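You operate a simulated robot arm through the tools that you are given. There is no shell and no other tool.

You run a simulated robot arm. Do the job below in one go: nothing can be reset, and whatever is moved stays where it is left.

JOB
Put things in order on the white table. At the end: the black block is in the brown tray; the white bar marked five stands where the black block stood; the yellow corner pad stands where the grey adapter stood; the grey adapter from the white table stands where the white bar marked five stood; whatever was shut is shut again. Leave all else as you found it, and nothing knocked over.

The check looks at the end state, three seconds after you hand in, the way a careful person would. Anything else that was tipped, shoved, dropped, spilled or broken makes it a failure.

ROBOT AND FRAMES
A 6-joint arm with a two-finger parallel gripper, fixed in place. Base frame: the origin is at the foot of the arm, x ahead of it, y to its left, z up; the work surface is at about z = 80. Units: cm, degrees, N and s.
With the tool pointing down near the work surface it reaches from about 26 to 68 cm from the base axis. Its first joint turns from -66.0 to 66.0 degrees. Payload 2.9 kg.
Tool frame: the origin (TCP) lies between the finger pads and is the grasp point; the fingertips stand 3 cm ahead of it; z points along the fingers, y is the line along which they close. Largest opening 11 cm; finger width 2, thickness 1; the body of the gripper, 4.8 by 11.2 cm, starts 5.5 cm behind the TCP.
Orientation is told as [roll, pitch, yaw] about the base's x, y, z axes, in that order, counted from this pose: with the fingers straight down and closing along the base's y, the tool's x points along the base's -x, its y along +y and its z along -z.

CONTROLS
- The arm moves only by the tool arm_command. Its argument "deltas" is a list of rows, each an object (a shift or turn left out is 0, a gripper value left out holds the last) with "linear": the shift along the tool's x, y, z in units of 500 mm (1.0 is 500 mm), a list of three; "delta_rot": the turn, a rotation vector about the tool's x, y, z in units of 120 degrees (1.0 is 120 degrees), a list of three; "hand": the gripper command, from -1 (fully open) to 1 (shut), values between in proportion. In form: [{"linear": [x, y, z], "delta_rot": [rx, ry, rz], "hand": hand}, ...]. A call has 1 to 20 rows; each row is the pose to reach, as a shift and turn from the pose commanded when the call began, along the tool's axes at that moment. A call with a number of a shift or a turn outside -1 to 1 is refused whole. Rows are played at 5 a second. More than 5 cm and 8.6 degrees between two rows, or a gripper value outside its range, and nothing of the call is played. A pose out of reach is approached as far as the arm can. The call stops where the force on the tool passes 40 N (or 10 N more than at its start, if that is more) or the arm is blocked; 0.2 s more then pass. The fingers move at their own pace (about 10.8 cm/s each) and stop on an object; they squeeze with about 20 N. The grip force told is the motor's: it shows also when the fingers shut on nothing. Time passes only in rows, and 0.2 s behind the last, so rows that repeat a pose let the fingers close. The reply holds the time, the measured pose of the TCP, the force on the tool along the base axes, the opening and the grip force, in the units named above and with some noise, with the torque about the TCP (base axes, N m) and any sound that the robot's microphone picked up, and new pictures: "pictures" is both (left out), scene, wrist or none.
- Cameras (640 x 400 px; columns grow to the right, rows downward): "scene" is fixed at [9.28, 47.73, 136.64]; the picture's right is [-0.36, -0.93, 0.00], its down [-0.74, 0.29, -0.60] and it looks along [0.56, -0.22, -0.80] (base axes); focal length 317 px, centre (320, 200). "wrist" rides on the gripper at [7.2, 1.7, -10.3] in the tool frame; the picture's right is [-0.23, 0.97, 0.00], its down [-0.76, -0.18, -0.62] and it looks along [-0.61, -0.14, 0.78] (tool axes); focal length 222 px, centre (320, 200). There is no depth. A picture from a camera that has moved, and an enlarged one, comes with that camera's place and axes in the base frame and with its lens. The place of the scene camera against the robot may be out by one fixed shift of up to 1.2 cm in any direction.
- zoom(camera, box): a new picture of the part [left, top, right, bottom] of that camera's present view, enlarged. The clock stands still meanwhile.
- hand_in(): hands the job in; it is judged then, once.

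Places have to be worked out from the pictures, the camera data and where the tool is seen. Open the gripper and draw the arm clear of the work before you hand the job in, unless the task says otherwise.

The tools are called after ">>>" as name(argument=value, ...) on one line, values as JSON. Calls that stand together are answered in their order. arm_command: Moves the arm, as the interface text tells. Its arguments: {"type":"object","properties":{"deltas":{"type":"array","items":{"type":"object","properties":{"linear":{"type":"array","items":{"type":"number"}},"delta_rot":{"type":"array","items":{"type":"number"}},"hand":{"type":"number"}}}},"pictures":{"type":"string","enum":["both","scene","wrist","none"]}},"required":["deltas"]} The other tools are called the same way: zoom (camera, box) takes an enlarged picture of a part of a camera's view; hand_in () hands the job in.

At the start:

```text
time: 0.0
tcp_pos: [41.07, 23.77, 105.47]
orientation: [0.0, 0.0, 0.0]
force: [-0.2, -0.5, 0.0]
ft_torque: [-0.02, 0.0, -0.02]
grip_width: 11.03
finger_force: 0.1
```

scene: 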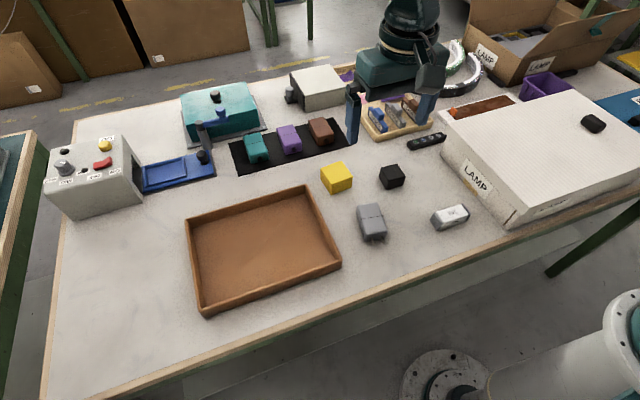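
wrist: 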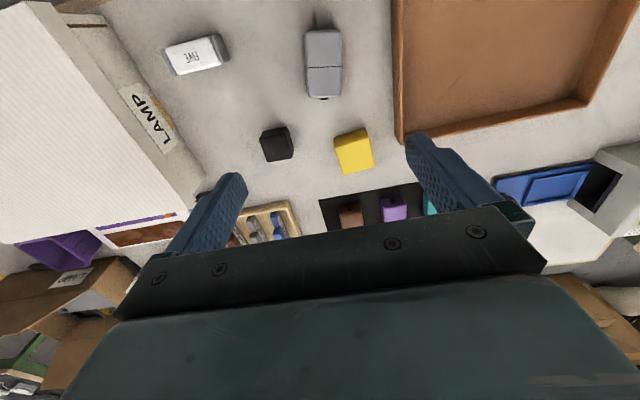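

I start with a closer look at the items on the table in both cameras.

>>> zoom(camera="scene", box=[300, 140, 500, 265])

>>> zoom(camera="wrist", box=[140, 0, 400, 180])

>>> zoom(camera="scene", box=[160, 60, 460, 250])

>>> zoom(camera="scene", box=[400, 40, 640, 230])

```text
3.20 times, centred on (400, 202) of scene
camera zoom: at [9.28, 47.73, 136.64], right [-0.36, -0.93, 0.0], down [-0.74, 0.29, -0.6], along [0.56, -0.22, -0.8], focal length 1014 px, centre (64, 192)
```

zoom: 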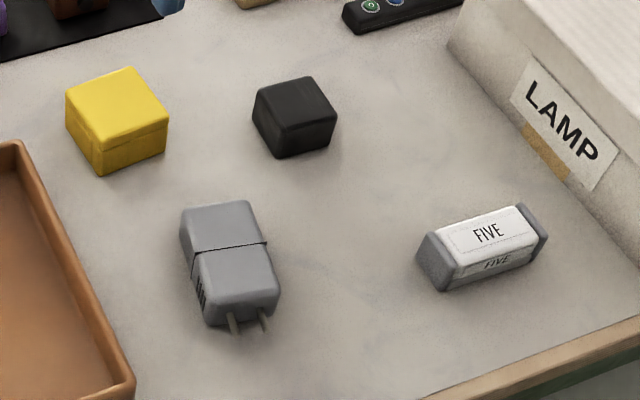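

```text
2.22 times, centred on (270, 90) of wrist
camera zoom: at [33.89, 25.29, 115.71], right [0.23, 0.97, 0.0], down [0.76, -0.18, 0.62], along [0.61, -0.14, -0.78], focal length 494 px, centre (431, 444)
```

zoom: 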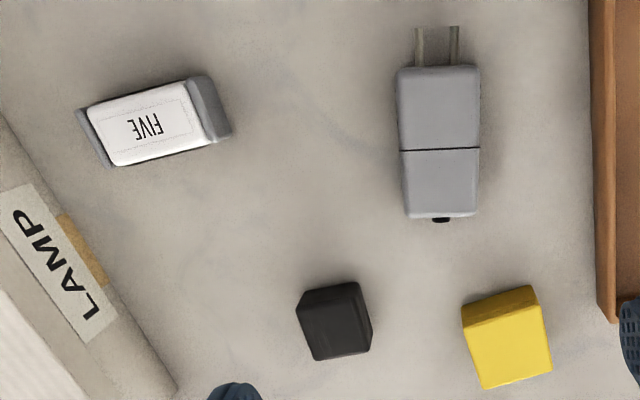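

```text
2.11 times, centred on (310, 155) of scene
camera zoom: at [9.28, 47.73, 136.64], right [-0.36, -0.93, 0.0], down [-0.74, 0.29, -0.6], along [0.56, -0.22, -0.8], focal length 667 px, centre (341, 295)
```

zoom: 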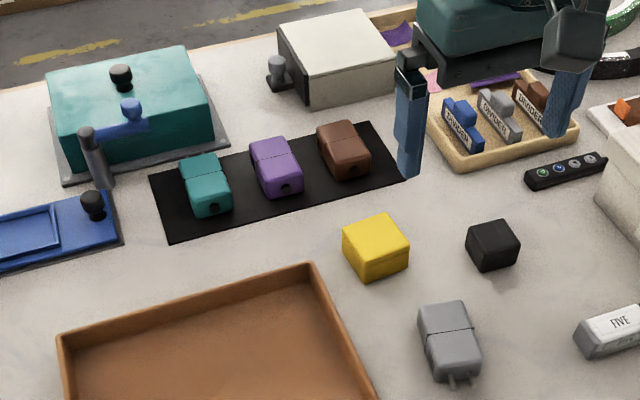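

```text
2.11 times, centred on (520, 135) of scene
camera zoom: at [9.28, 47.73, 136.64], right [-0.36, -0.93, 0.0], down [-0.74, 0.29, -0.6], along [0.56, -0.22, -0.8], focal length 667 px, centre (-101, 337)
```

zoom: 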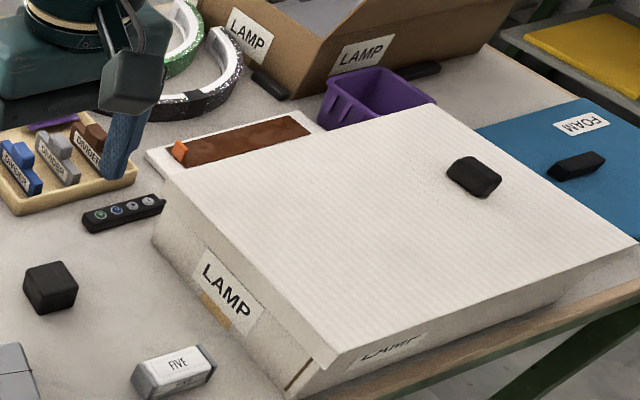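

I zoom further in to measure edges of each item.

>>> zoom(camera="wrist", box=[240, 110, 390, 190])

>>> zoom(camera="wrist", box=[150, 10, 360, 110])

>>> zoom(camera="scene", box=[310, 150, 420, 220])

>>> zoom(camera="scene", box=[340, 190, 480, 255])

```text
4.27 times, centred on (315, 150) of wrist
camera zoom: at [33.89, 25.29, 115.71], right [0.23, 0.97, 0.0], down [0.76, -0.18, 0.62], along [0.61, -0.14, -0.78], focal length 948 px, centre (341, 413)
```

zoom: 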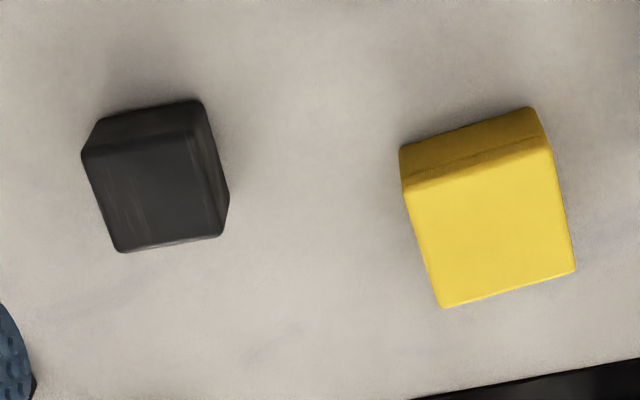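

```text
3.05 times, centred on (255, 60) of wrist
camera zoom: at [33.89, 25.29, 115.71], right [0.23, 0.97, 0.0], down [0.76, -0.18, 0.62], along [0.61, -0.14, -0.78], focal length 677 px, centre (518, 627)
```

zoom: 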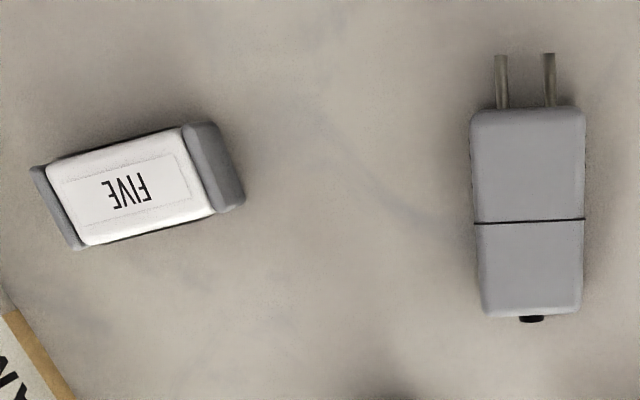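

```text
5.71 times, centred on (365, 185) of scene
camera zoom: at [9.28, 47.73, 136.64], right [-0.36, -0.93, 0.0], down [-0.74, 0.29, -0.6], along [0.56, -0.22, -0.8], focal length 1811 px, centre (63, 286)
```

zoom: 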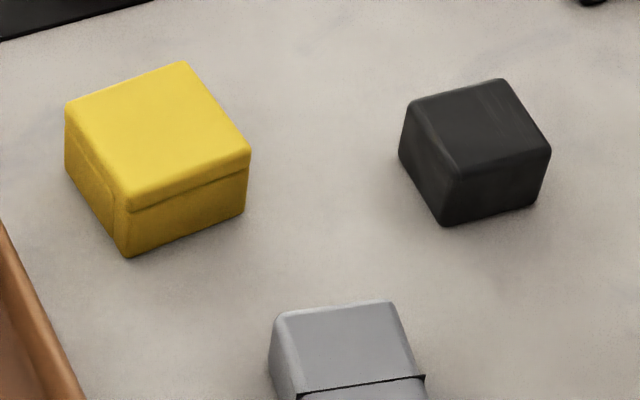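

```text
4.57 times, centred on (410, 222) of scene
camera zoom: at [9.28, 47.73, 136.64], right [-0.36, -0.93, 0.0], down [-0.74, 0.29, -0.6], along [0.56, -0.22, -0.8], focal length 1449 px, centre (-91, 97)
```

zoom: 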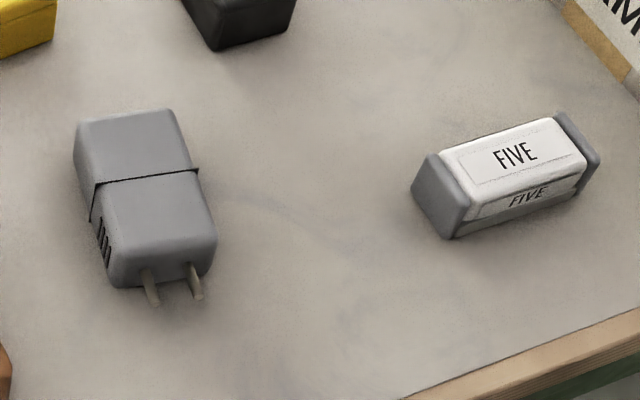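

I judge the black block at about (47.7, 15.1), 4.2 cm square and 3.1 high, turned about -4°. The white bar is at about (33.6, 9.2), the adapter body at (38.2, 24.9) turned about -12°, and the yellow pad at (51.9, 27.1) turned about +5°. I move above the black block first, with the gripper partly open and matched to its turn.

>>> arm_command(deltas=[{"linear": [-0.0264, -0.0348, 0.04], "delta_rot": [0, 0, 0.0064], "hand": -0.36}, {"linear": [-0.0528, -0.0696, 0.08], "delta_rot": [0, 0, 0.0128], "hand": -0.36}, {"linear": [-0.0792, -0.1044, 0.12], "delta_rot": [0, 0, 0.0192], "hand": -0.36}, {"linear": [-0.1056, -0.1392, 0.16], "delta_rot": [0, 0, 0.0256], "hand": -0.36}, {"linear": [-0.132, -0.174, 0.2], "delta_rot": [0, 0, 0.0317], "hand": -0.36}, {"linear": [-0.132, -0.174, 0.2], "delta_rot": [0, 0, 0.0317], "hand": -0.36}], pictures="both")

```text
time: 1.4
tcp_pos: [47.69, 14.69, 95.45]
orientation: [0.0, -0.1, -3.9]
force: [0.0, -0.3, 0.4]
ft_torque: [-0.03, -0.03, 0.0]
grip_width: 7.49
finger_force: 0.1
camera wrist: at [40.55, 16.85, 105.73], right [0.29, 0.96, 0.0], down [0.75, -0.23, 0.62], along [0.6, -0.18, -0.78], focal length 222 px, centre (320, 200)
```

scene: 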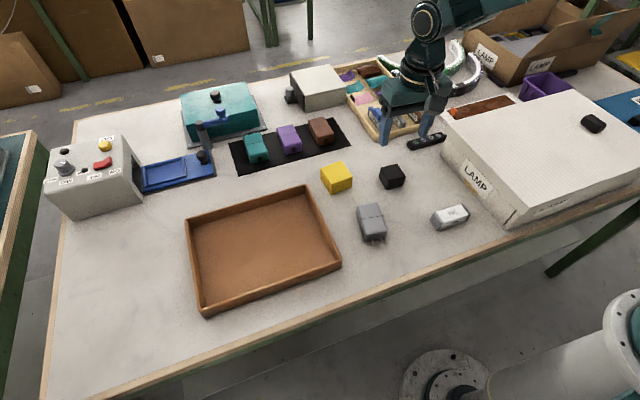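
wrist: 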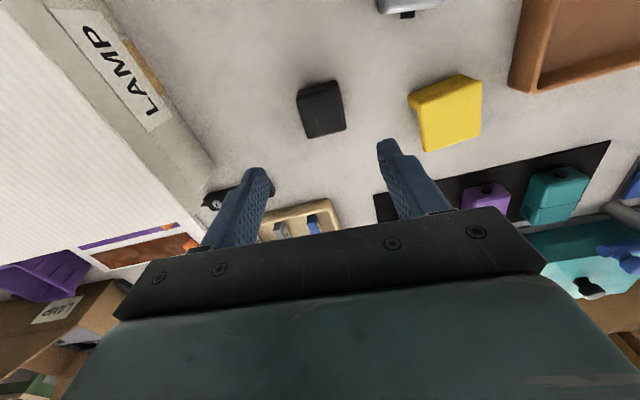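

The gripper is above the block at height 95. I zoom the wrist view to refine the black block's position before going down.

>>> zoom(camera="wrist", box=[260, 50, 420, 150])

```text
4.00 times, centred on (340, 100) of wrist
camera zoom: at [40.55, 16.85, 105.73], right [0.29, 0.96, 0.0], down [0.75, -0.23, 0.62], along [0.6, -0.18, -0.78], focal length 888 px, centre (240, 600)
```

zoom: 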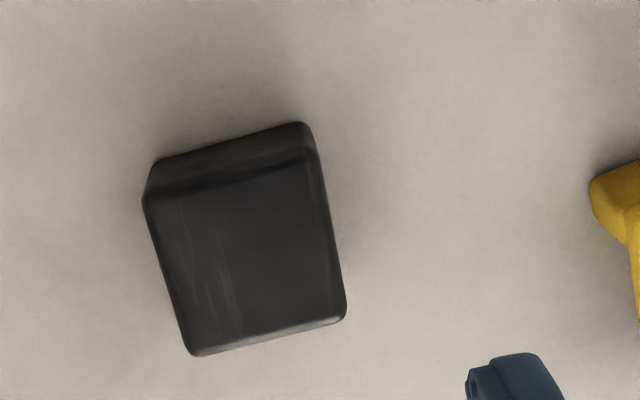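

The block's centre comes out at about (47.6, 15.05), with its top near 83.1. I shift 0.35 cm in y and go down to TCP height 83.5, leaving the fingers open.

>>> arm_command(deltas=[{"linear": [0.0015, 0.007, 0.06]}, {"linear": [0.0015, 0.007, 0.12]}, {"linear": [0.0015, 0.007, 0.18]}, {"linear": [0.0015, 0.007, 0.22]}, {"linear": [0.0015, 0.007, 0.239]}, {"linear": [0.0015, 0.007, 0.239]}], pictures="both")

```text
time: 2.8
tcp_pos: [47.75, 15.25, 83.4]
orientation: [0.0, 0.0, -3.8]
force: [-0.2, 0.8, 0.7]
ft_torque: [-0.03, -0.03, -0.02]
grip_width: 7.44
finger_force: 0.0
camera wrist: at [40.59, 17.43, 93.71], right [0.29, 0.96, 0.0], down [0.75, -0.23, 0.62], along [0.6, -0.18, -0.78], focal length 222 px, centre (320, 200)
```

scene: 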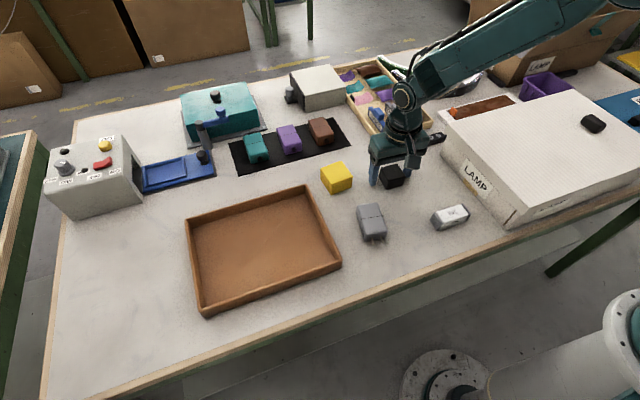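
wrist: 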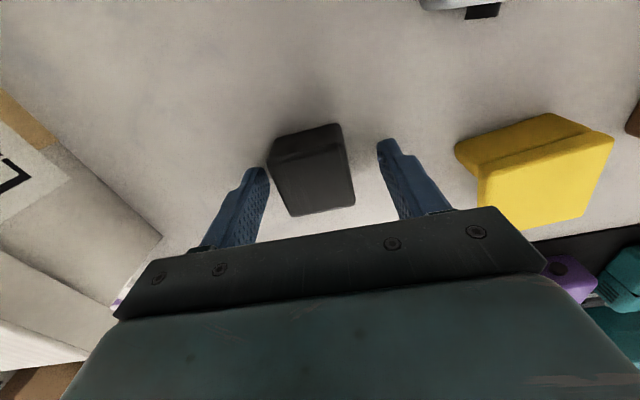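

The block sits about 0.3 cm toward -y from the midpoint of the fingers. I recentre by that much, then close.

>>> arm_command(deltas=[{"linear": [0, -0.006, 0], "hand": -0.36}, {"linear": [0, -0.006, 0], "hand": 0}, {"linear": [0, -0.006, 0], "hand": 1}, {"linear": [0, -0.006, 0], "hand": 1}, {"linear": [0, -0.006, 0], "hand": 1}], pictures="wrist")

```text
time: 4.0
tcp_pos: [47.74, 14.96, 83.41]
orientation: [-0.1, 0.0, -3.8]
force: [0.5, 0.0, 1.1]
ft_torque: [0.06, 0.04, 0.01]
grip_width: 4.38
finger_force: 20.6
camera wrist: at [40.57, 17.11, 93.75], right [0.29, 0.96, 0.0], down [0.75, -0.23, 0.62], along [0.6, -0.18, -0.78], focal length 222 px, centre (320, 200)
```

wrist: 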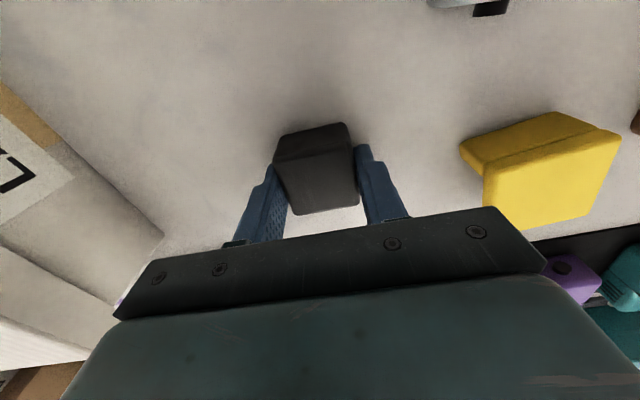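

The block is gripped (4.38 cm wide, 20 N), and with no side force it is centred at about (47.6, 14.97). I lift it straight up.

>>> arm_command(deltas=[{"linear": [0, 0, -0.02], "hand": 1}, {"linear": [0, 0, -0.06]}, {"linear": [0, 0, -0.12]}, {"linear": [0, 0, -0.18]}, {"linear": [0, 0, -0.2]}, {"linear": [0, 0, -0.2]}], pictures="both")

```text
time: 5.4
tcp_pos: [47.79, 15.08, 93.48]
orientation: [0.0, -0.1, -3.8]
force: [0.7, 0.1, -1.4]
ft_torque: [0.03, 0.0, 0.04]
grip_width: 4.36
finger_force: 20.1
camera wrist: at [40.58, 17.18, 103.83], right [0.29, 0.96, 0.0], down [0.75, -0.23, 0.62], along [0.6, -0.18, -0.78], focal length 222 px, centre (320, 200)
```

scene: 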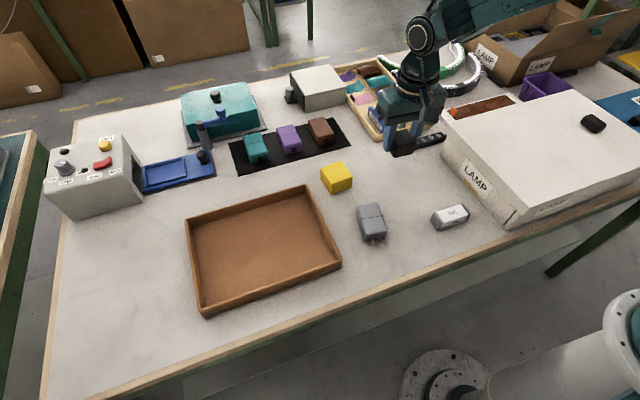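
wrist: 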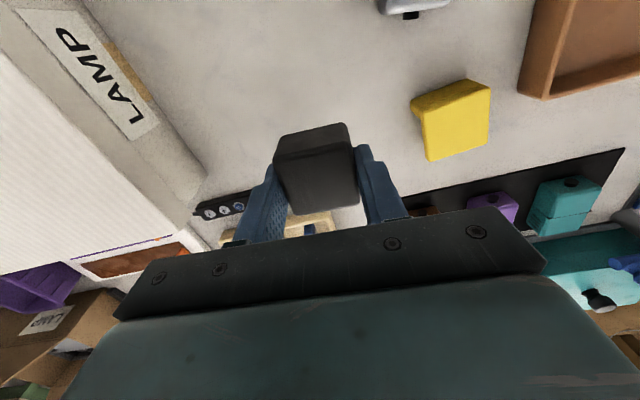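

The lift went cleanly. I carry the block at height 93.5 over to the middle of the brown tray, near (44, 43).

>>> arm_command(deltas=[{"linear": [0.014, 0.0692, 0], "hand": 1}, {"linear": [0.028, 0.1384, 0]}, {"linear": [0.042, 0.2077, 0]}, {"linear": [0.056, 0.2769, 0]}, {"linear": [0.07, 0.3461, 0]}, {"linear": [0.084, 0.4153, 0]}, {"linear": [0.098, 0.4846, 0]}, {"linear": [0.112, 0.5538, 0]}, {"linear": [0.112, 0.5538, 0]}], pictures="both")

```text
time: 7.4
tcp_pos: [43.93, 43.0, 93.25]
orientation: [0.1, 0.0, -3.8]
force: [-0.5, -0.7, -0.8]
ft_torque: [-0.02, -0.01, 0.01]
grip_width: 4.34
finger_force: 20.0
camera wrist: at [36.7, 45.1, 103.61], right [0.29, 0.96, 0.0], down [0.75, -0.23, 0.62], along [0.6, -0.18, -0.78], focal length 222 px, centre (320, 200)
```

scene: 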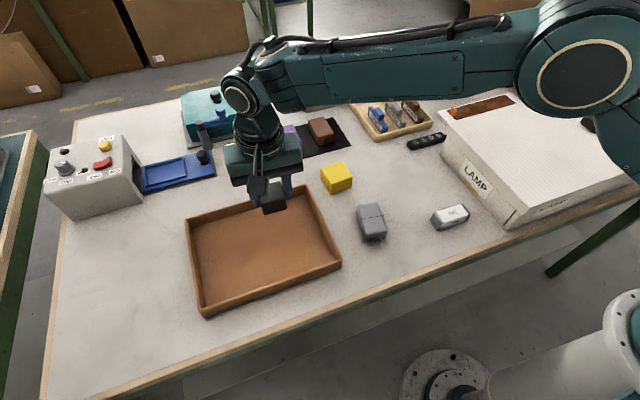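
wrist: 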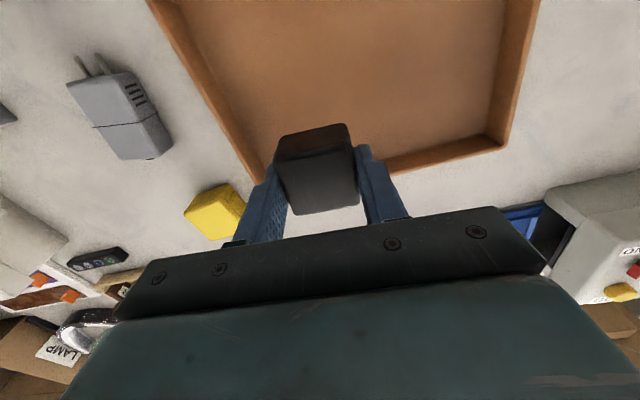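

The tray's inner edges come out at about x < 50.8 and y > 34.5, so (44, 43) is well inside. I lower to just above the floor and read the force.

>>> arm_command(deltas=[{"linear": [0, 0, 0.06], "hand": 1}, {"linear": [0, 0, 0.12]}, {"linear": [0, 0, 0.16]}, {"linear": [0, 0, 0.172]}, {"linear": [0, 0, 0.178]}, {"linear": [0, 0, 0.178]}], pictures="both")

>>> zoom(camera="scene", box=[200, 150, 360, 250])

```text
time: 8.8
tcp_pos: [43.79, 42.93, 84.51]
orientation: [0.0, 0.1, -3.8]
force: [0.0, -0.9, -0.3]
ft_torque: [-0.01, -0.02, -0.01]
grip_width: 4.36
finger_force: 20.2
camera wrist: at [36.76, 45.07, 94.81], right [0.29, 0.96, 0.0], down [0.75, -0.23, 0.62], along [0.6, -0.18, -0.78], focal length 222 px, centre (320, 200)
```

scene: 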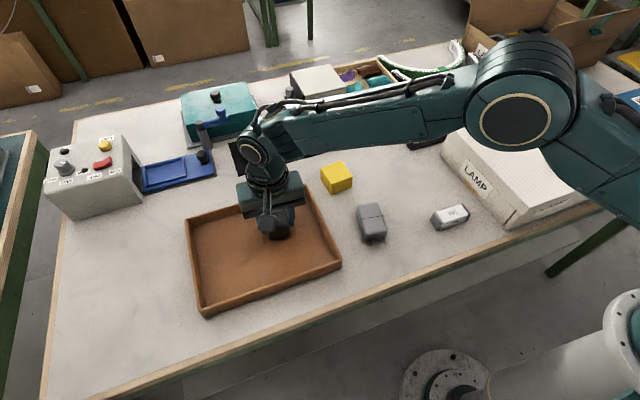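
wrist: 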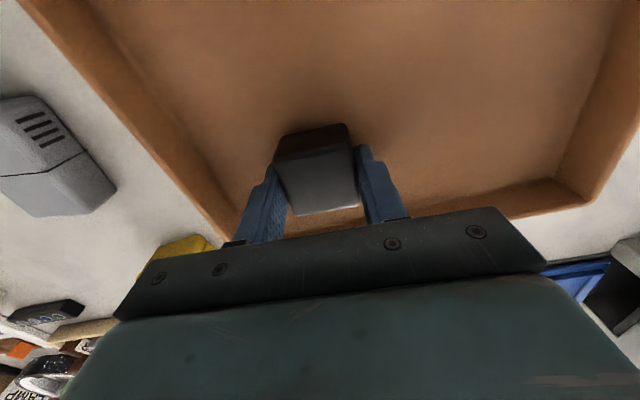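

```text
4.00 times, centred on (280, 200) of scene
camera zoom: at [9.28, 47.73, 136.64], right [-0.36, -0.93, 0.0], down [-0.74, 0.29, -0.6], along [0.56, -0.22, -0.8], focal length 1268 px, centre (480, 200)
```

zoom: 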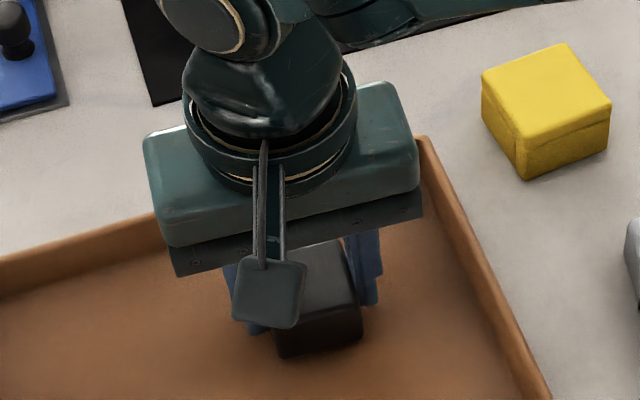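

No contact yet. I lower in 1 mm steps, watching the vertical force.

>>> arm_command(deltas=[{"linear": [0, 0, 0.004], "hand": 1}, {"linear": [0, 0, 0.008]}, {"linear": [0, 0, 0.008]}], pictures="none")

```text
time: 9.6
tcp_pos: [43.81, 42.93, 84.14]
orientation: [0.1, 0.0, -3.7]
force: [0.7, -0.2, -0.4]
ft_torque: [-0.01, -0.05, -0.02]
grip_width: 4.36
finger_force: 20.5
```

Still no contact at 84.14, so I go on down in small steps.

>>> arm_command(deltas=[{"linear": [0, 0, 0.003], "hand": 1}, {"linear": [0, 0, 0.006]}, {"linear": [0, 0, 0.006]}], pictures="none")

```text
time: 10.4
tcp_pos: [44.07, 43.16, 83.94]
orientation: [0.0, 0.0, -3.8]
force: [-0.9, -0.5, -1.1]
ft_torque: [0.04, -0.01, 0.02]
grip_width: 4.34
finger_force: 20.0
```

Still only the block's weight on the tool. I take another 0.3 cm in small steps.

>>> arm_command(deltas=[{"linear": [0, 0, 0.002], "hand": 1}, {"linear": [0, 0, 0.004]}, {"linear": [0, 0, 0.004]}], pictures="none")

```text
time: 11.2
tcp_pos: [43.94, 43.1, 83.75]
orientation: [0.1, -0.1, -3.8]
force: [-3.6, 0.3, 13.7]
ft_torque: [-0.05, 0.05, 0.01]
grip_width: 4.39
finger_force: 20.1
```

The block now rests on the tray floor (13.7 N up). I open the fingers a little and rise straight up.

>>> arm_command(deltas=[{"linear": [0, 0, -0.001], "hand": 0.0}, {"linear": [0, 0, -0.001], "hand": -0.27}, {"linear": [0, 0, -0.001], "hand": -0.27}, {"linear": [0, 0, -0.04], "hand": -0.27}, {"linear": [0, 0, -0.12]}, {"linear": [0, 0, -0.2]}, {"linear": [0, 0, -0.26]}, {"linear": [0, 0, -0.26]}], pictures="both")

```text
time: 13.0
tcp_pos: [44.12, 43.09, 96.65]
orientation: [0.0, 0.0, -3.8]
force: [0.2, -0.5, -0.2]
ft_torque: [0.03, 0.01, -0.01]
grip_width: 6.98
finger_force: 0.0
camera wrist: at [36.93, 45.14, 106.92], right [0.29, 0.96, 0.0], down [0.75, -0.23, 0.62], along [0.6, -0.18, -0.78], focal length 222 px, centre (320, 200)
```

scene: 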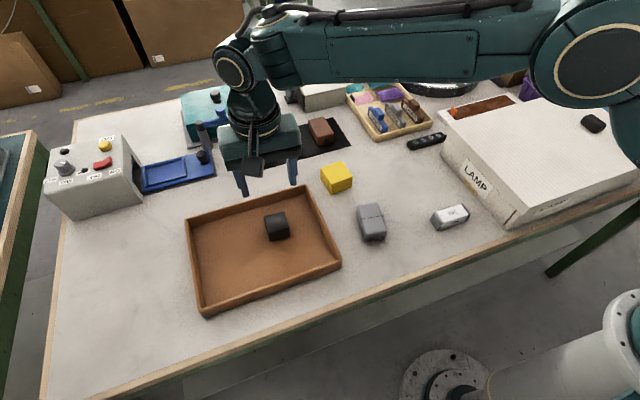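
wrist: 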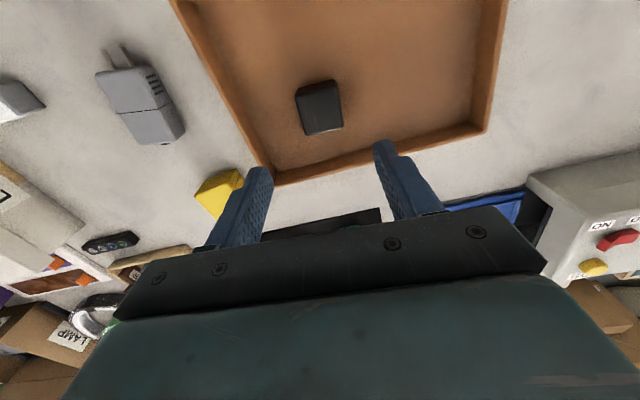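

The black block stands in the tray. I now travel to above the white bar and turn the tool to about -92.5°, so the fingers close across its 3 cm width with the camera away from the LAMP box.

>>> arm_command(deltas=[{"linear": [0.01364, -0.05745, 0], "delta_rot": [0, 0, 0.06158], "hand": -0.18}, {"linear": [0.02728, -0.1149, 0], "delta_rot": [0, 0, 0.12316]}, {"linear": [0.04092, -0.17235, 0], "delta_rot": [0, 0, 0.18474]}, {"linear": [0.05456, -0.2298, 0], "delta_rot": [0, 0, 0.24632]}, {"linear": [0.0682, -0.28725, 0], "delta_rot": [0, 0, 0.3079]}, {"linear": [0.08184, -0.3447, 0], "delta_rot": [0, 0, 0.36948]}, {"linear": [0.09548, -0.40215, 0], "delta_rot": [0, 0, 0.43106]}, {"linear": [0.10912, -0.4596, 0], "delta_rot": [0, 0, 0.49264]}, {"linear": [0.12276, -0.51705, 0], "delta_rot": [0, 0, 0.55422]}, {"linear": [0.1364, -0.5745, 0], "delta_rot": [0, 0, 0.6158]}, {"linear": [0.15004, -0.63195, 0], "delta_rot": [0, 0, 0.67738]}, {"linear": [0.16368, -0.6894, 0], "delta_rot": [0, 0, 0.739]}, {"linear": [0.16368, -0.6894, 0], "delta_rot": [0, 0, 0.739]}], pictures="both")

>>> zoom(camera="wrist", box=[220, 30, 420, 155])

```text
time: 15.8
tcp_pos: [33.44, 9.32, 96.84]
orientation: [-0.1, -0.1, -92.6]
force: [-0.1, 0.7, 0.7]
ft_torque: [-0.01, 0.01, -0.01]
grip_width: 6.49
finger_force: 0.1
camera wrist: at [35.43, 16.41, 107.1], right [0.96, -0.27, 0.0], down [-0.21, -0.75, 0.62], along [-0.17, -0.6, -0.78], focal length 222 px, centre (320, 200)
```

scene: 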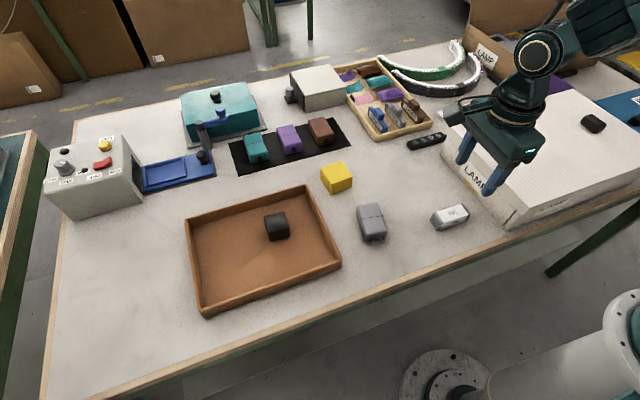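
wrist: 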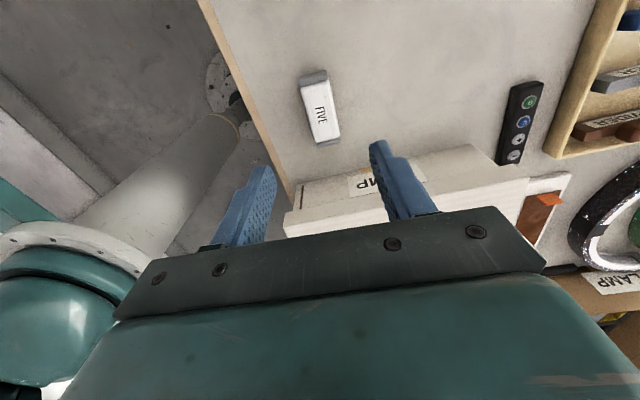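

```text
3.20 times, centred on (320, 92) of wrist
camera zoom: at [35.43, 16.41, 107.1], right [0.96, -0.27, 0.0], down [-0.21, -0.75, 0.62], along [-0.17, -0.6, -0.78], focal length 711 px, centre (320, 544)
```

zoom: 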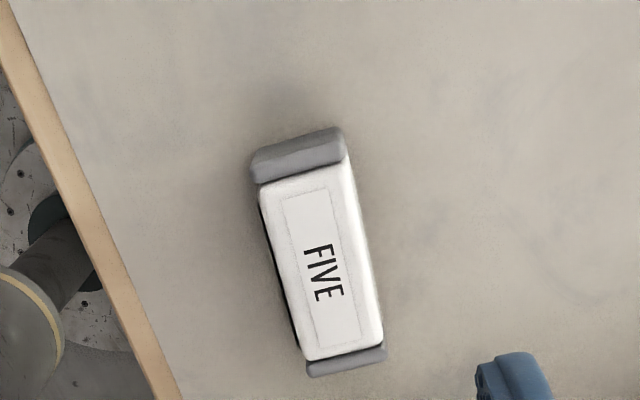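

The bar's centre comes out at about (33.45, 9.0), turned -2.5°. I shift 0.3 cm and go down to TCP 83.3 with the fingers on either side of it.

>>> arm_command(deltas=[{"linear": [-0.006, 0, 0.06], "hand": -0.18}, {"linear": [-0.006, 0, 0.13]}, {"linear": [-0.006, 0, 0.2]}, {"linear": [-0.006, 0, 0.25]}, {"linear": [-0.006, 0, 0.268]}, {"linear": [-0.006, 0, 0.268]}], pictures="both")

>>> zoom(camera="wrist", box=[220, 80, 420, 240])

```text
time: 17.2
tcp_pos: [33.47, 8.85, 83.38]
orientation: [0.0, 0.0, -92.4]
force: [0.1, -0.6, -0.2]
ft_torque: [-0.02, -0.02, 0.01]
grip_width: 6.48
finger_force: 0.1
camera wrist: at [35.39, 15.98, 93.71], right [0.96, -0.27, 0.0], down [-0.21, -0.75, 0.62], along [-0.17, -0.6, -0.78], focal length 222 px, centre (320, 200)
```

scene: 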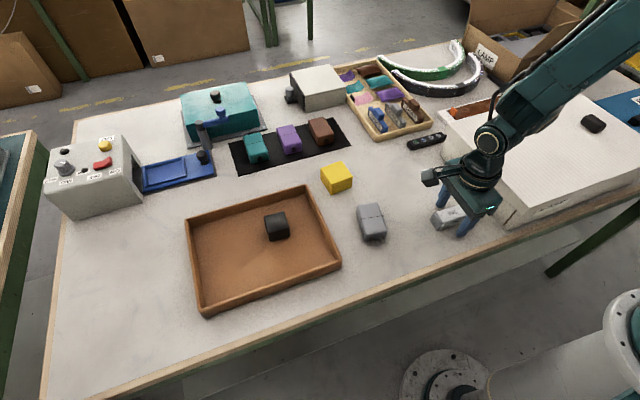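
wrist: 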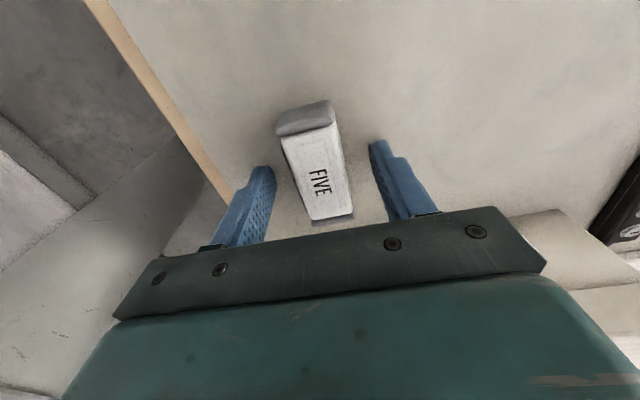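

```text
2.50 times, centred on (320, 160) of wrist
camera zoom: at [35.39, 15.98, 93.71], right [0.96, -0.27, 0.0], down [-0.21, -0.75, 0.62], along [-0.17, -0.6, -0.78], focal length 555 px, centre (320, 300)
```

zoom: 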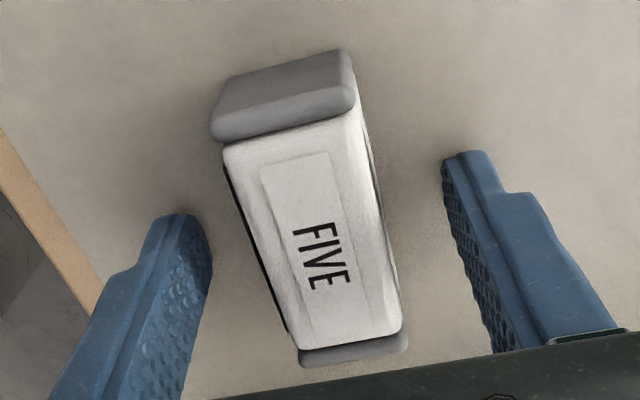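

The bar is nearly centred between the fingers, so I close on it.

>>> arm_command(deltas=[{"linear": [0, 0, 0], "hand": 0.2}, {"linear": [0, 0, 0], "hand": 0.4}, {"linear": [0, 0, 0], "hand": 1}, {"linear": [0, 0, 0], "hand": 1}, {"linear": [0, 0, 0], "hand": 1}], pictures="wrist")

>>> zoom(camera="wrist", box=[220, 80, 420, 240])

```text
time: 18.4
tcp_pos: [33.41, 8.94, 83.46]
orientation: [-0.1, 0.1, -92.5]
force: [0.5, -0.7, 0.4]
ft_torque: [-0.04, -0.01, 0.0]
grip_width: 3.07
finger_force: 20.1
camera wrist: at [35.39, 15.99, 93.74], right [0.96, -0.27, 0.0], down [-0.21, -0.75, 0.62], along [-0.17, -0.6, -0.78], focal length 222 px, centre (320, 200)
```

wrist: 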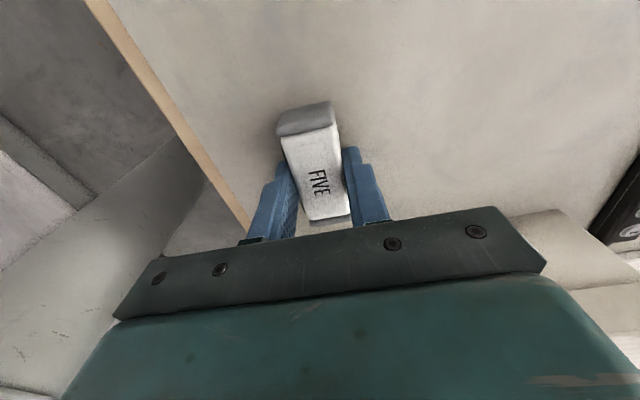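

```text
2.50 times, centred on (320, 160) of wrist
camera zoom: at [35.39, 15.99, 93.74], right [0.96, -0.27, 0.0], down [-0.21, -0.75, 0.62], along [-0.17, -0.6, -0.78], focal length 555 px, centre (320, 300)
```

zoom: 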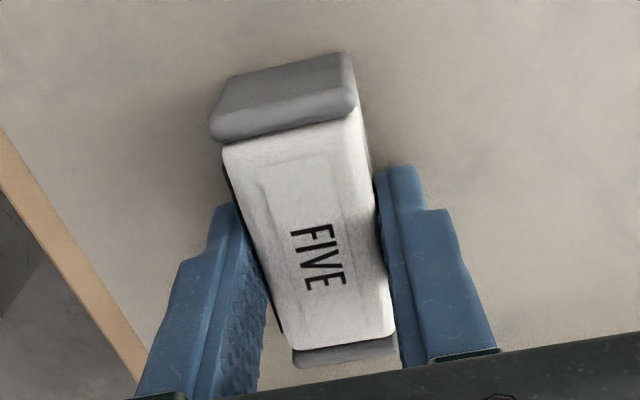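

The bar is held (3.07 cm wide, centred at about (33.45, 8.95)). I lift it 10 cm and carry it over the black block's old place at (47.6, 15.0).

>>> arm_command(deltas=[{"linear": [0, 0, -0.02], "hand": 1}, {"linear": [0, 0, -0.08]}, {"linear": [0, 0, -0.15]}, {"linear": [0, 0, -0.2]}, {"linear": [0.0266, 0.0555, -0.2]}, {"linear": [0.0533, 0.111, -0.2]}, {"linear": [0.0799, 0.1664, -0.2]}, {"linear": [0.1066, 0.2219, -0.2]}, {"linear": [0.1332, 0.2774, -0.2]}, {"linear": [0.1332, 0.2774, -0.2]}], pictures="both")

```text
time: 20.6
tcp_pos: [47.49, 15.08, 93.11]
orientation: [0.0, 0.0, -92.5]
force: [-0.3, -0.5, -1.1]
ft_torque: [0.0, 0.01, 0.03]
grip_width: 3.03
finger_force: 20.4
camera wrist: at [49.54, 22.18, 103.4], right [0.96, -0.27, 0.0], down [-0.21, -0.75, 0.62], along [-0.17, -0.6, -0.78], focal length 222 px, centre (320, 200)
```

scene: 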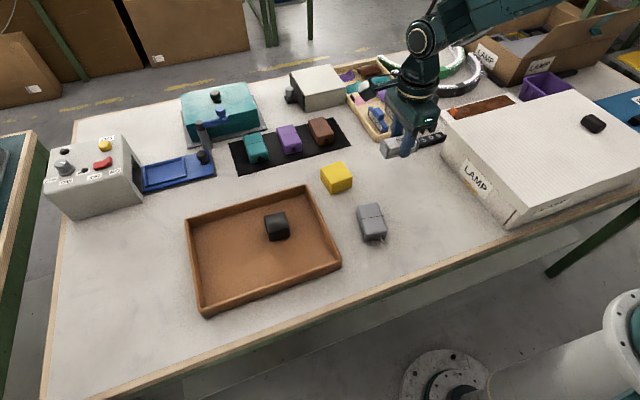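
wrist: 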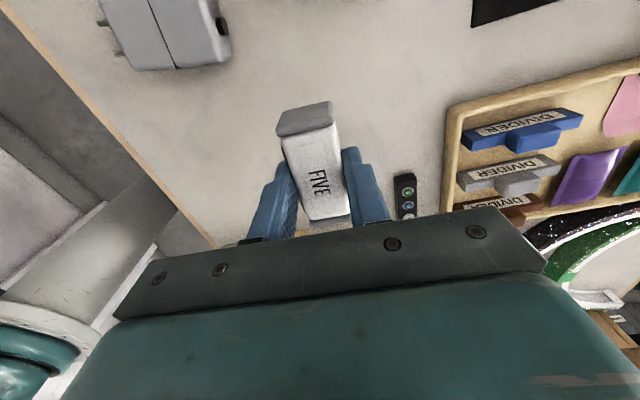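

The bar hangs over the old place of the black block, and the remote at about (55.5, 5) is clear. I lower to just above the height it was gripped at.

>>> arm_command(deltas=[{"linear": [0, 0, 0.06], "hand": 1}, {"linear": [0, 0, 0.13]}, {"linear": [0, 0, 0.18]}, {"linear": [0, 0, 0.194]}, {"linear": [0, 0, 0.198]}, {"linear": [0, 0, 0.198]}], pictures="none")

```text
time: 22.0
tcp_pos: [47.58, 14.92, 83.41]
orientation: [0.0, 0.0, -92.5]
force: [-2.2, -1.4, 8.2]
ft_torque: [-0.1, 0.08, 0.0]
grip_width: 3.01
finger_force: 19.8
```

The bar touches the table (8 N). I open the fingers and rise straight up.

>>> arm_command(deltas=[{"linear": [0, 0, 0], "hand": 0.3}, {"linear": [0, 0, 0], "hand": 0.0}, {"linear": [0, 0, 0], "hand": 0.0}, {"linear": [0, 0, -0.04]}, {"linear": [0, 0, -0.12]}, {"linear": [0, 0, -0.2]}, {"linear": [0, 0, -0.27]}, {"linear": [0, 0, -0.27]}], pictures="both")

>>> zoom(camera="wrist", box=[220, 30, 420, 155])

>>> zoom(camera="scene", box=[310, 140, 470, 260])

```text
time: 23.8
tcp_pos: [47.63, 14.82, 97.0]
orientation: [0.0, 0.0, -92.5]
force: [-0.2, -0.5, 1.3]
ft_torque: [0.01, -0.04, 0.02]
grip_width: 5.53
finger_force: 0.1
camera wrist: at [49.7, 21.97, 107.36], right [0.96, -0.27, 0.0], down [-0.21, -0.75, 0.62], along [-0.17, -0.6, -0.78], focal length 222 px, centre (320, 200)
```

scene: 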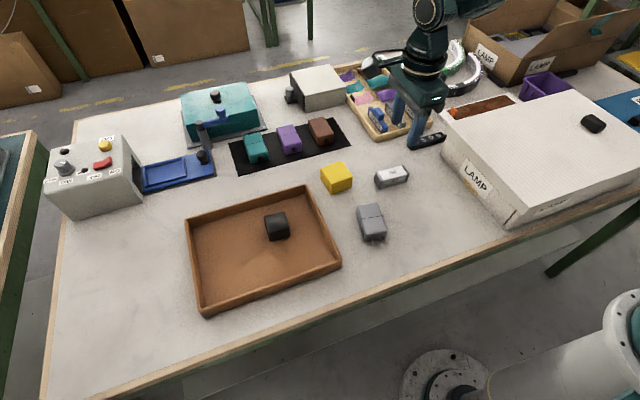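
wrist: 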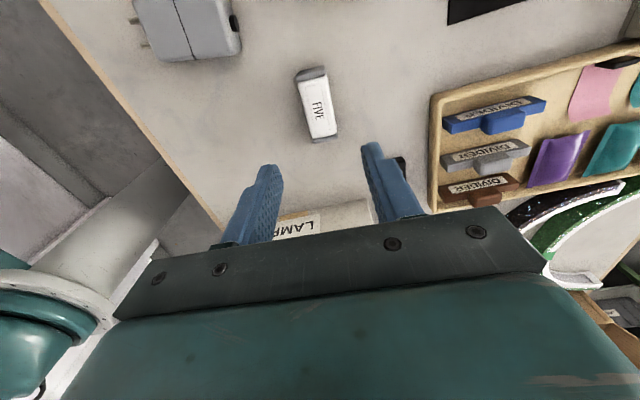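

```text
3.20 times, centred on (320, 92) of wrist
camera zoom: at [49.7, 21.97, 107.36], right [0.96, -0.27, 0.0], down [-0.21, -0.75, 0.62], along [-0.17, -0.6, -0.78], focal length 711 px, centre (320, 544)
```

zoom: 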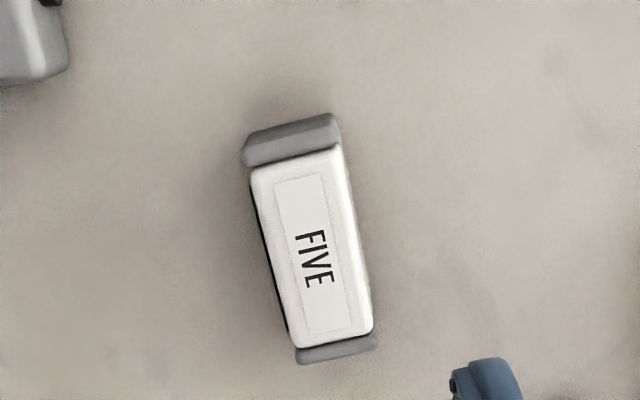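

```text
3.33 times, centred on (390, 200) of scene
camera zoom: at [9.28, 47.73, 136.64], right [-0.36, -0.93, 0.0], down [-0.74, 0.29, -0.6], along [0.56, -0.22, -0.8], focal length 1056 px, centre (87, 200)
```

zoom: 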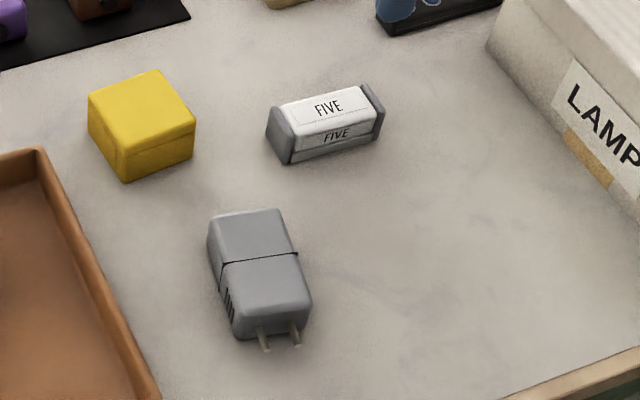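

The white bar stands level at about (47.5, 14.9), where the black block was. I move above the grey adapter and turn the tool to about -11.7°.

>>> arm_command(deltas=[{"linear": [0.01743, -0.01768, 0], "delta_rot": [0, 0, -0.06121], "hand": -0.27}, {"linear": [0.03486, -0.03536, 0], "delta_rot": [0, 0, -0.12242]}, {"linear": [0.05229, -0.05304, 0], "delta_rot": [0, 0, -0.18363]}, {"linear": [0.06972, -0.07072, 0], "delta_rot": [0, 0, -0.24484]}, {"linear": [0.08715, -0.0884, 0], "delta_rot": [0, 0, -0.30605]}, {"linear": [0.10458, -0.10608, 0], "delta_rot": [0, 0, -0.36726]}, {"linear": [0.12201, -0.12376, 0], "delta_rot": [0, 0, -0.42847]}, {"linear": [0.13944, -0.14144, 0], "delta_rot": [0, 0, -0.48968]}, {"linear": [0.15687, -0.15912, 0], "delta_rot": [0, 0, -0.55089]}, {"linear": [0.1743, -0.1768, 0], "delta_rot": [0, 0, -0.6121]}, {"linear": [0.1917, -0.1945, 0], "delta_rot": [0, 0, -0.6733]}, {"linear": [0.1917, -0.1945, 0], "delta_rot": [0, 0, -0.6733]}], pictures="both")

>>> zoom(camera="wrist", box=[220, 30, 420, 155])

```text
time: 26.4
tcp_pos: [38.29, 24.97, 96.91]
orientation: [-0.1, 0.0, -11.5]
force: [0.8, 0.0, 0.2]
ft_torque: [0.0, 0.01, -0.01]
grip_width: 6.99
finger_force: 0.1
camera wrist: at [31.57, 27.98, 107.25], right [0.42, 0.91, 0.0], down [0.71, -0.33, 0.62], along [0.57, -0.26, -0.78], focal length 222 px, centre (320, 200)
```

scene: 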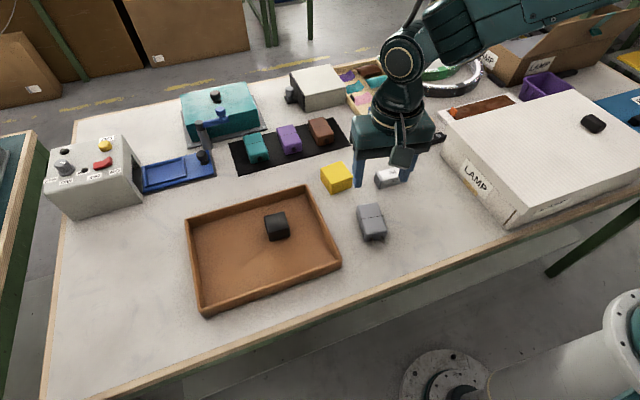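
wrist: 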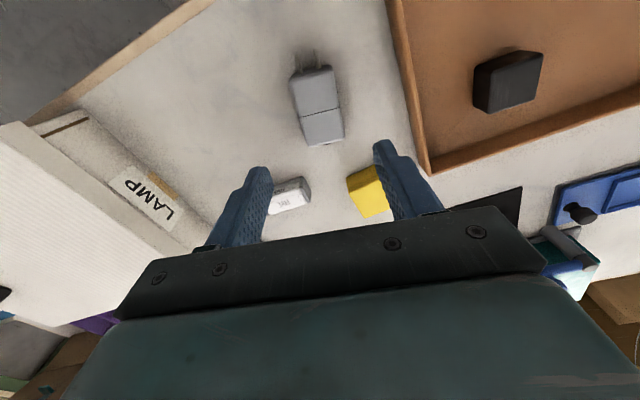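

```text
3.20 times, centred on (320, 92) of wrist
camera zoom: at [31.57, 27.98, 107.25], right [0.42, 0.91, 0.0], down [0.71, -0.33, 0.62], along [0.57, -0.26, -0.78], focal length 711 px, centre (320, 544)
```

zoom: 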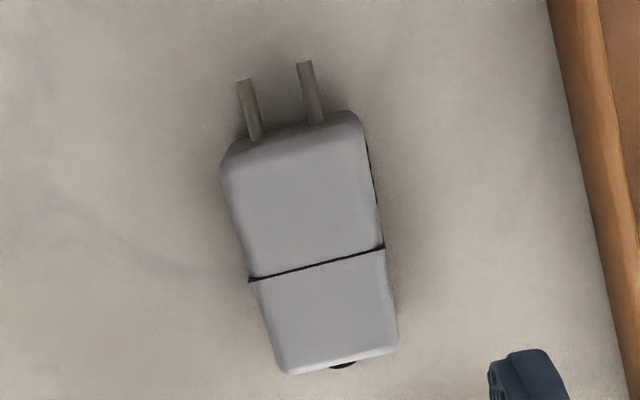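

The adapter's centre comes out at about (38.2, 24.9), turned about -11°, which matches the tool. I go straight down with the fingers open 7 cm.

>>> arm_command(deltas=[{"linear": [0, -0.001, 0.06], "hand": -0.27}, {"linear": [0, -0.001, 0.13]}, {"linear": [0, -0.001, 0.2]}, {"linear": [0, -0.001, 0.25]}, {"linear": [0, -0.001, 0.266]}, {"linear": [0, -0.001, 0.266]}], pictures="wrist")

>>> zoom(camera="wrist", box=[200, 60, 440, 240])

```text
time: 27.8
tcp_pos: [38.37, 25.07, 83.58]
orientation: [0.0, 0.0, -11.6]
force: [-0.3, 0.2, -0.4]
ft_torque: [0.0, -0.03, 0.01]
grip_width: 6.97
finger_force: 0.1
camera wrist: at [31.61, 28.01, 93.92], right [0.42, 0.91, 0.0], down [0.71, -0.33, 0.62], along [0.57, -0.26, -0.78], focal length 222 px, centre (320, 200)
```

wrist: 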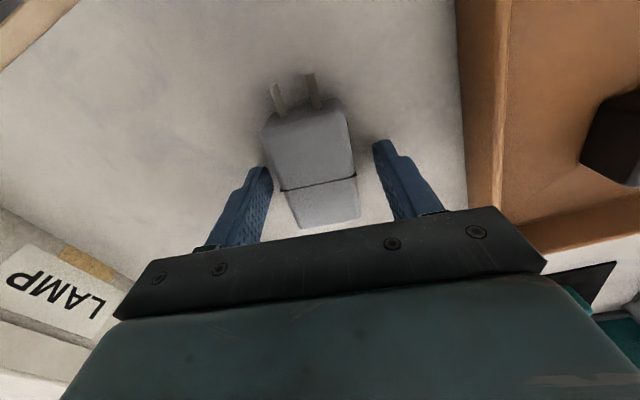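

```text
2.22 times, centred on (320, 150) of wrist
camera zoom: at [31.61, 28.01, 93.92], right [0.42, 0.91, 0.0], down [0.71, -0.33, 0.62], along [0.57, -0.26, -0.78], focal length 494 px, centre (320, 311)
```

zoom: 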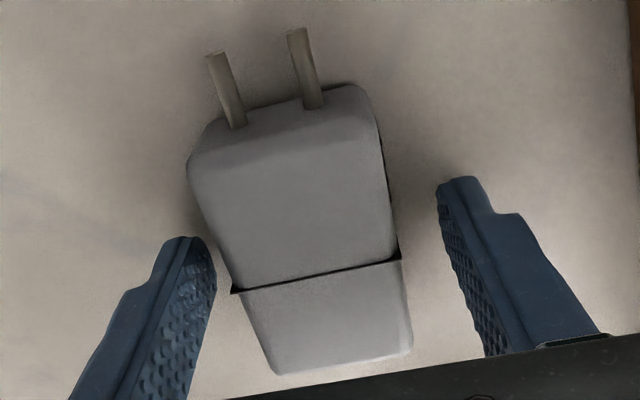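

The adapter sits slightly toward -y of the midpoint. I shift 0.2 cm and close.

>>> arm_command(deltas=[{"linear": [0, -0.004, 0], "hand": -0.1}, {"linear": [0, -0.004, 0], "hand": 0.1}, {"linear": [0, -0.004, 0], "hand": 1}, {"linear": [0, -0.004, 0], "hand": 1}, {"linear": [0, -0.004, 0], "hand": 1}], pictures="wrist")

>>> zoom(camera="wrist", box=[200, 60, 440, 240])

```text
time: 29.0
tcp_pos: [38.4, 24.72, 83.67]
orientation: [0.0, 0.0, -11.6]
force: [0.2, -0.3, -0.8]
ft_torque: [0.02, -0.08, 0.0]
grip_width: 4.55
finger_force: 20.5
camera wrist: at [31.55, 27.8, 93.93], right [0.42, 0.91, 0.0], down [0.71, -0.33, 0.62], along [0.57, -0.26, -0.78], focal length 222 px, centre (320, 200)
```

wrist: 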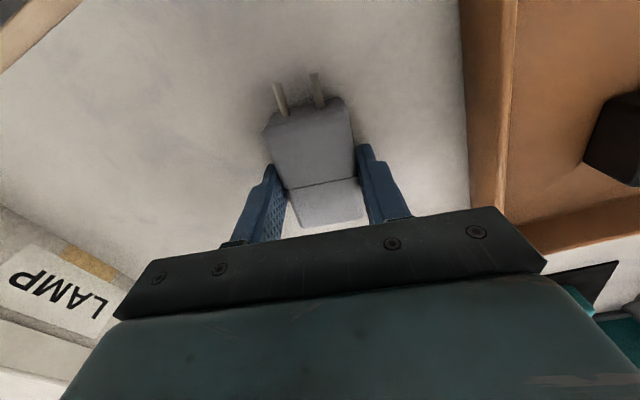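

```text
2.22 times, centred on (320, 150) of wrist
camera zoom: at [31.55, 27.8, 93.93], right [0.42, 0.91, 0.0], down [0.71, -0.33, 0.62], along [0.57, -0.26, -0.78], focal length 494 px, centre (320, 311)
```

zoom: 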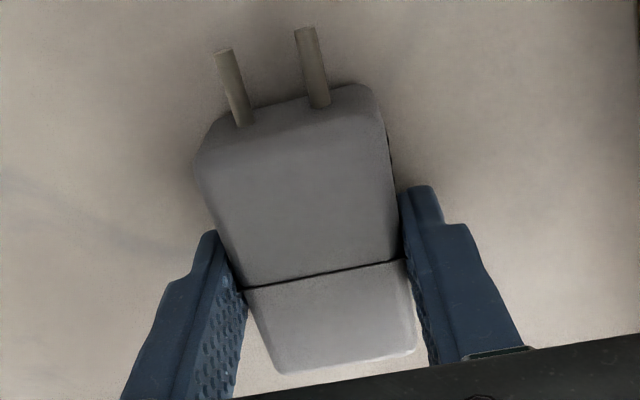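

The adapter is held at 4.55 cm. I lift it straight up and check the load.

>>> arm_command(deltas=[{"linear": [0, 0, -0.02], "hand": 1}, {"linear": [0, 0, -0.06]}, {"linear": [0, 0, -0.13]}, {"linear": [0, 0, -0.2]}, {"linear": [0, 0, -0.2]}], pictures="both")

>>> zoom(camera="wrist", box=[200, 60, 440, 240])

```text
time: 30.2
tcp_pos: [38.27, 24.7, 93.49]
orientation: [0.0, 0.0, -11.7]
force: [-0.3, 0.3, -0.9]
ft_torque: [0.01, -0.01, 0.02]
grip_width: 4.58
finger_force: 20.1
camera wrist: at [31.39, 27.74, 103.85], right [0.42, 0.91, 0.0], down [0.71, -0.33, 0.62], along [0.57, -0.26, -0.78], focal length 222 px, centre (320, 200)
```

scene: 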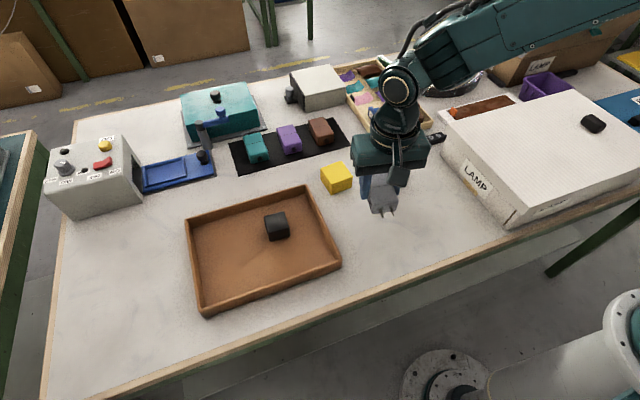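
wrist: 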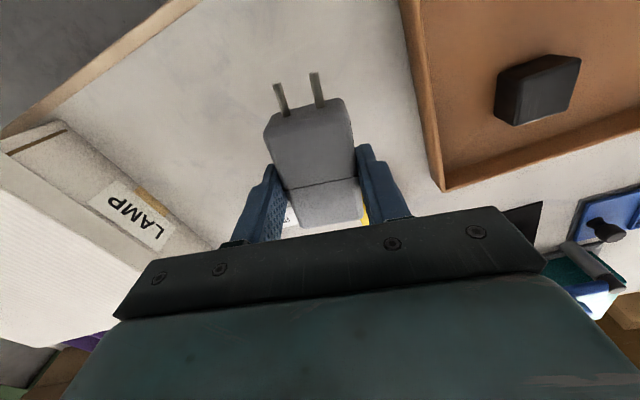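

```text
2.22 times, centred on (320, 150) of wrist
camera zoom: at [31.39, 27.74, 103.85], right [0.42, 0.91, 0.0], down [0.71, -0.33, 0.62], along [0.57, -0.26, -0.78], focal length 494 px, centre (320, 311)
```

zoom: 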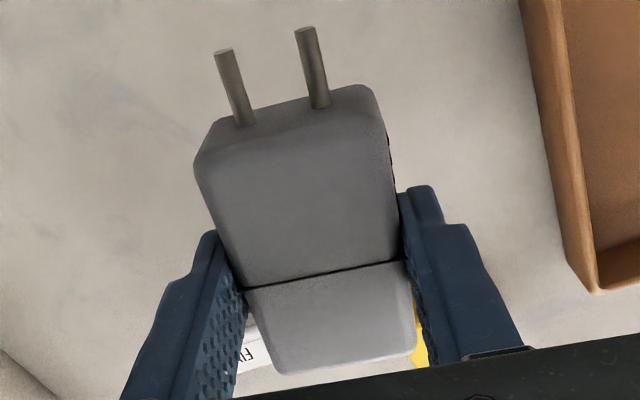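

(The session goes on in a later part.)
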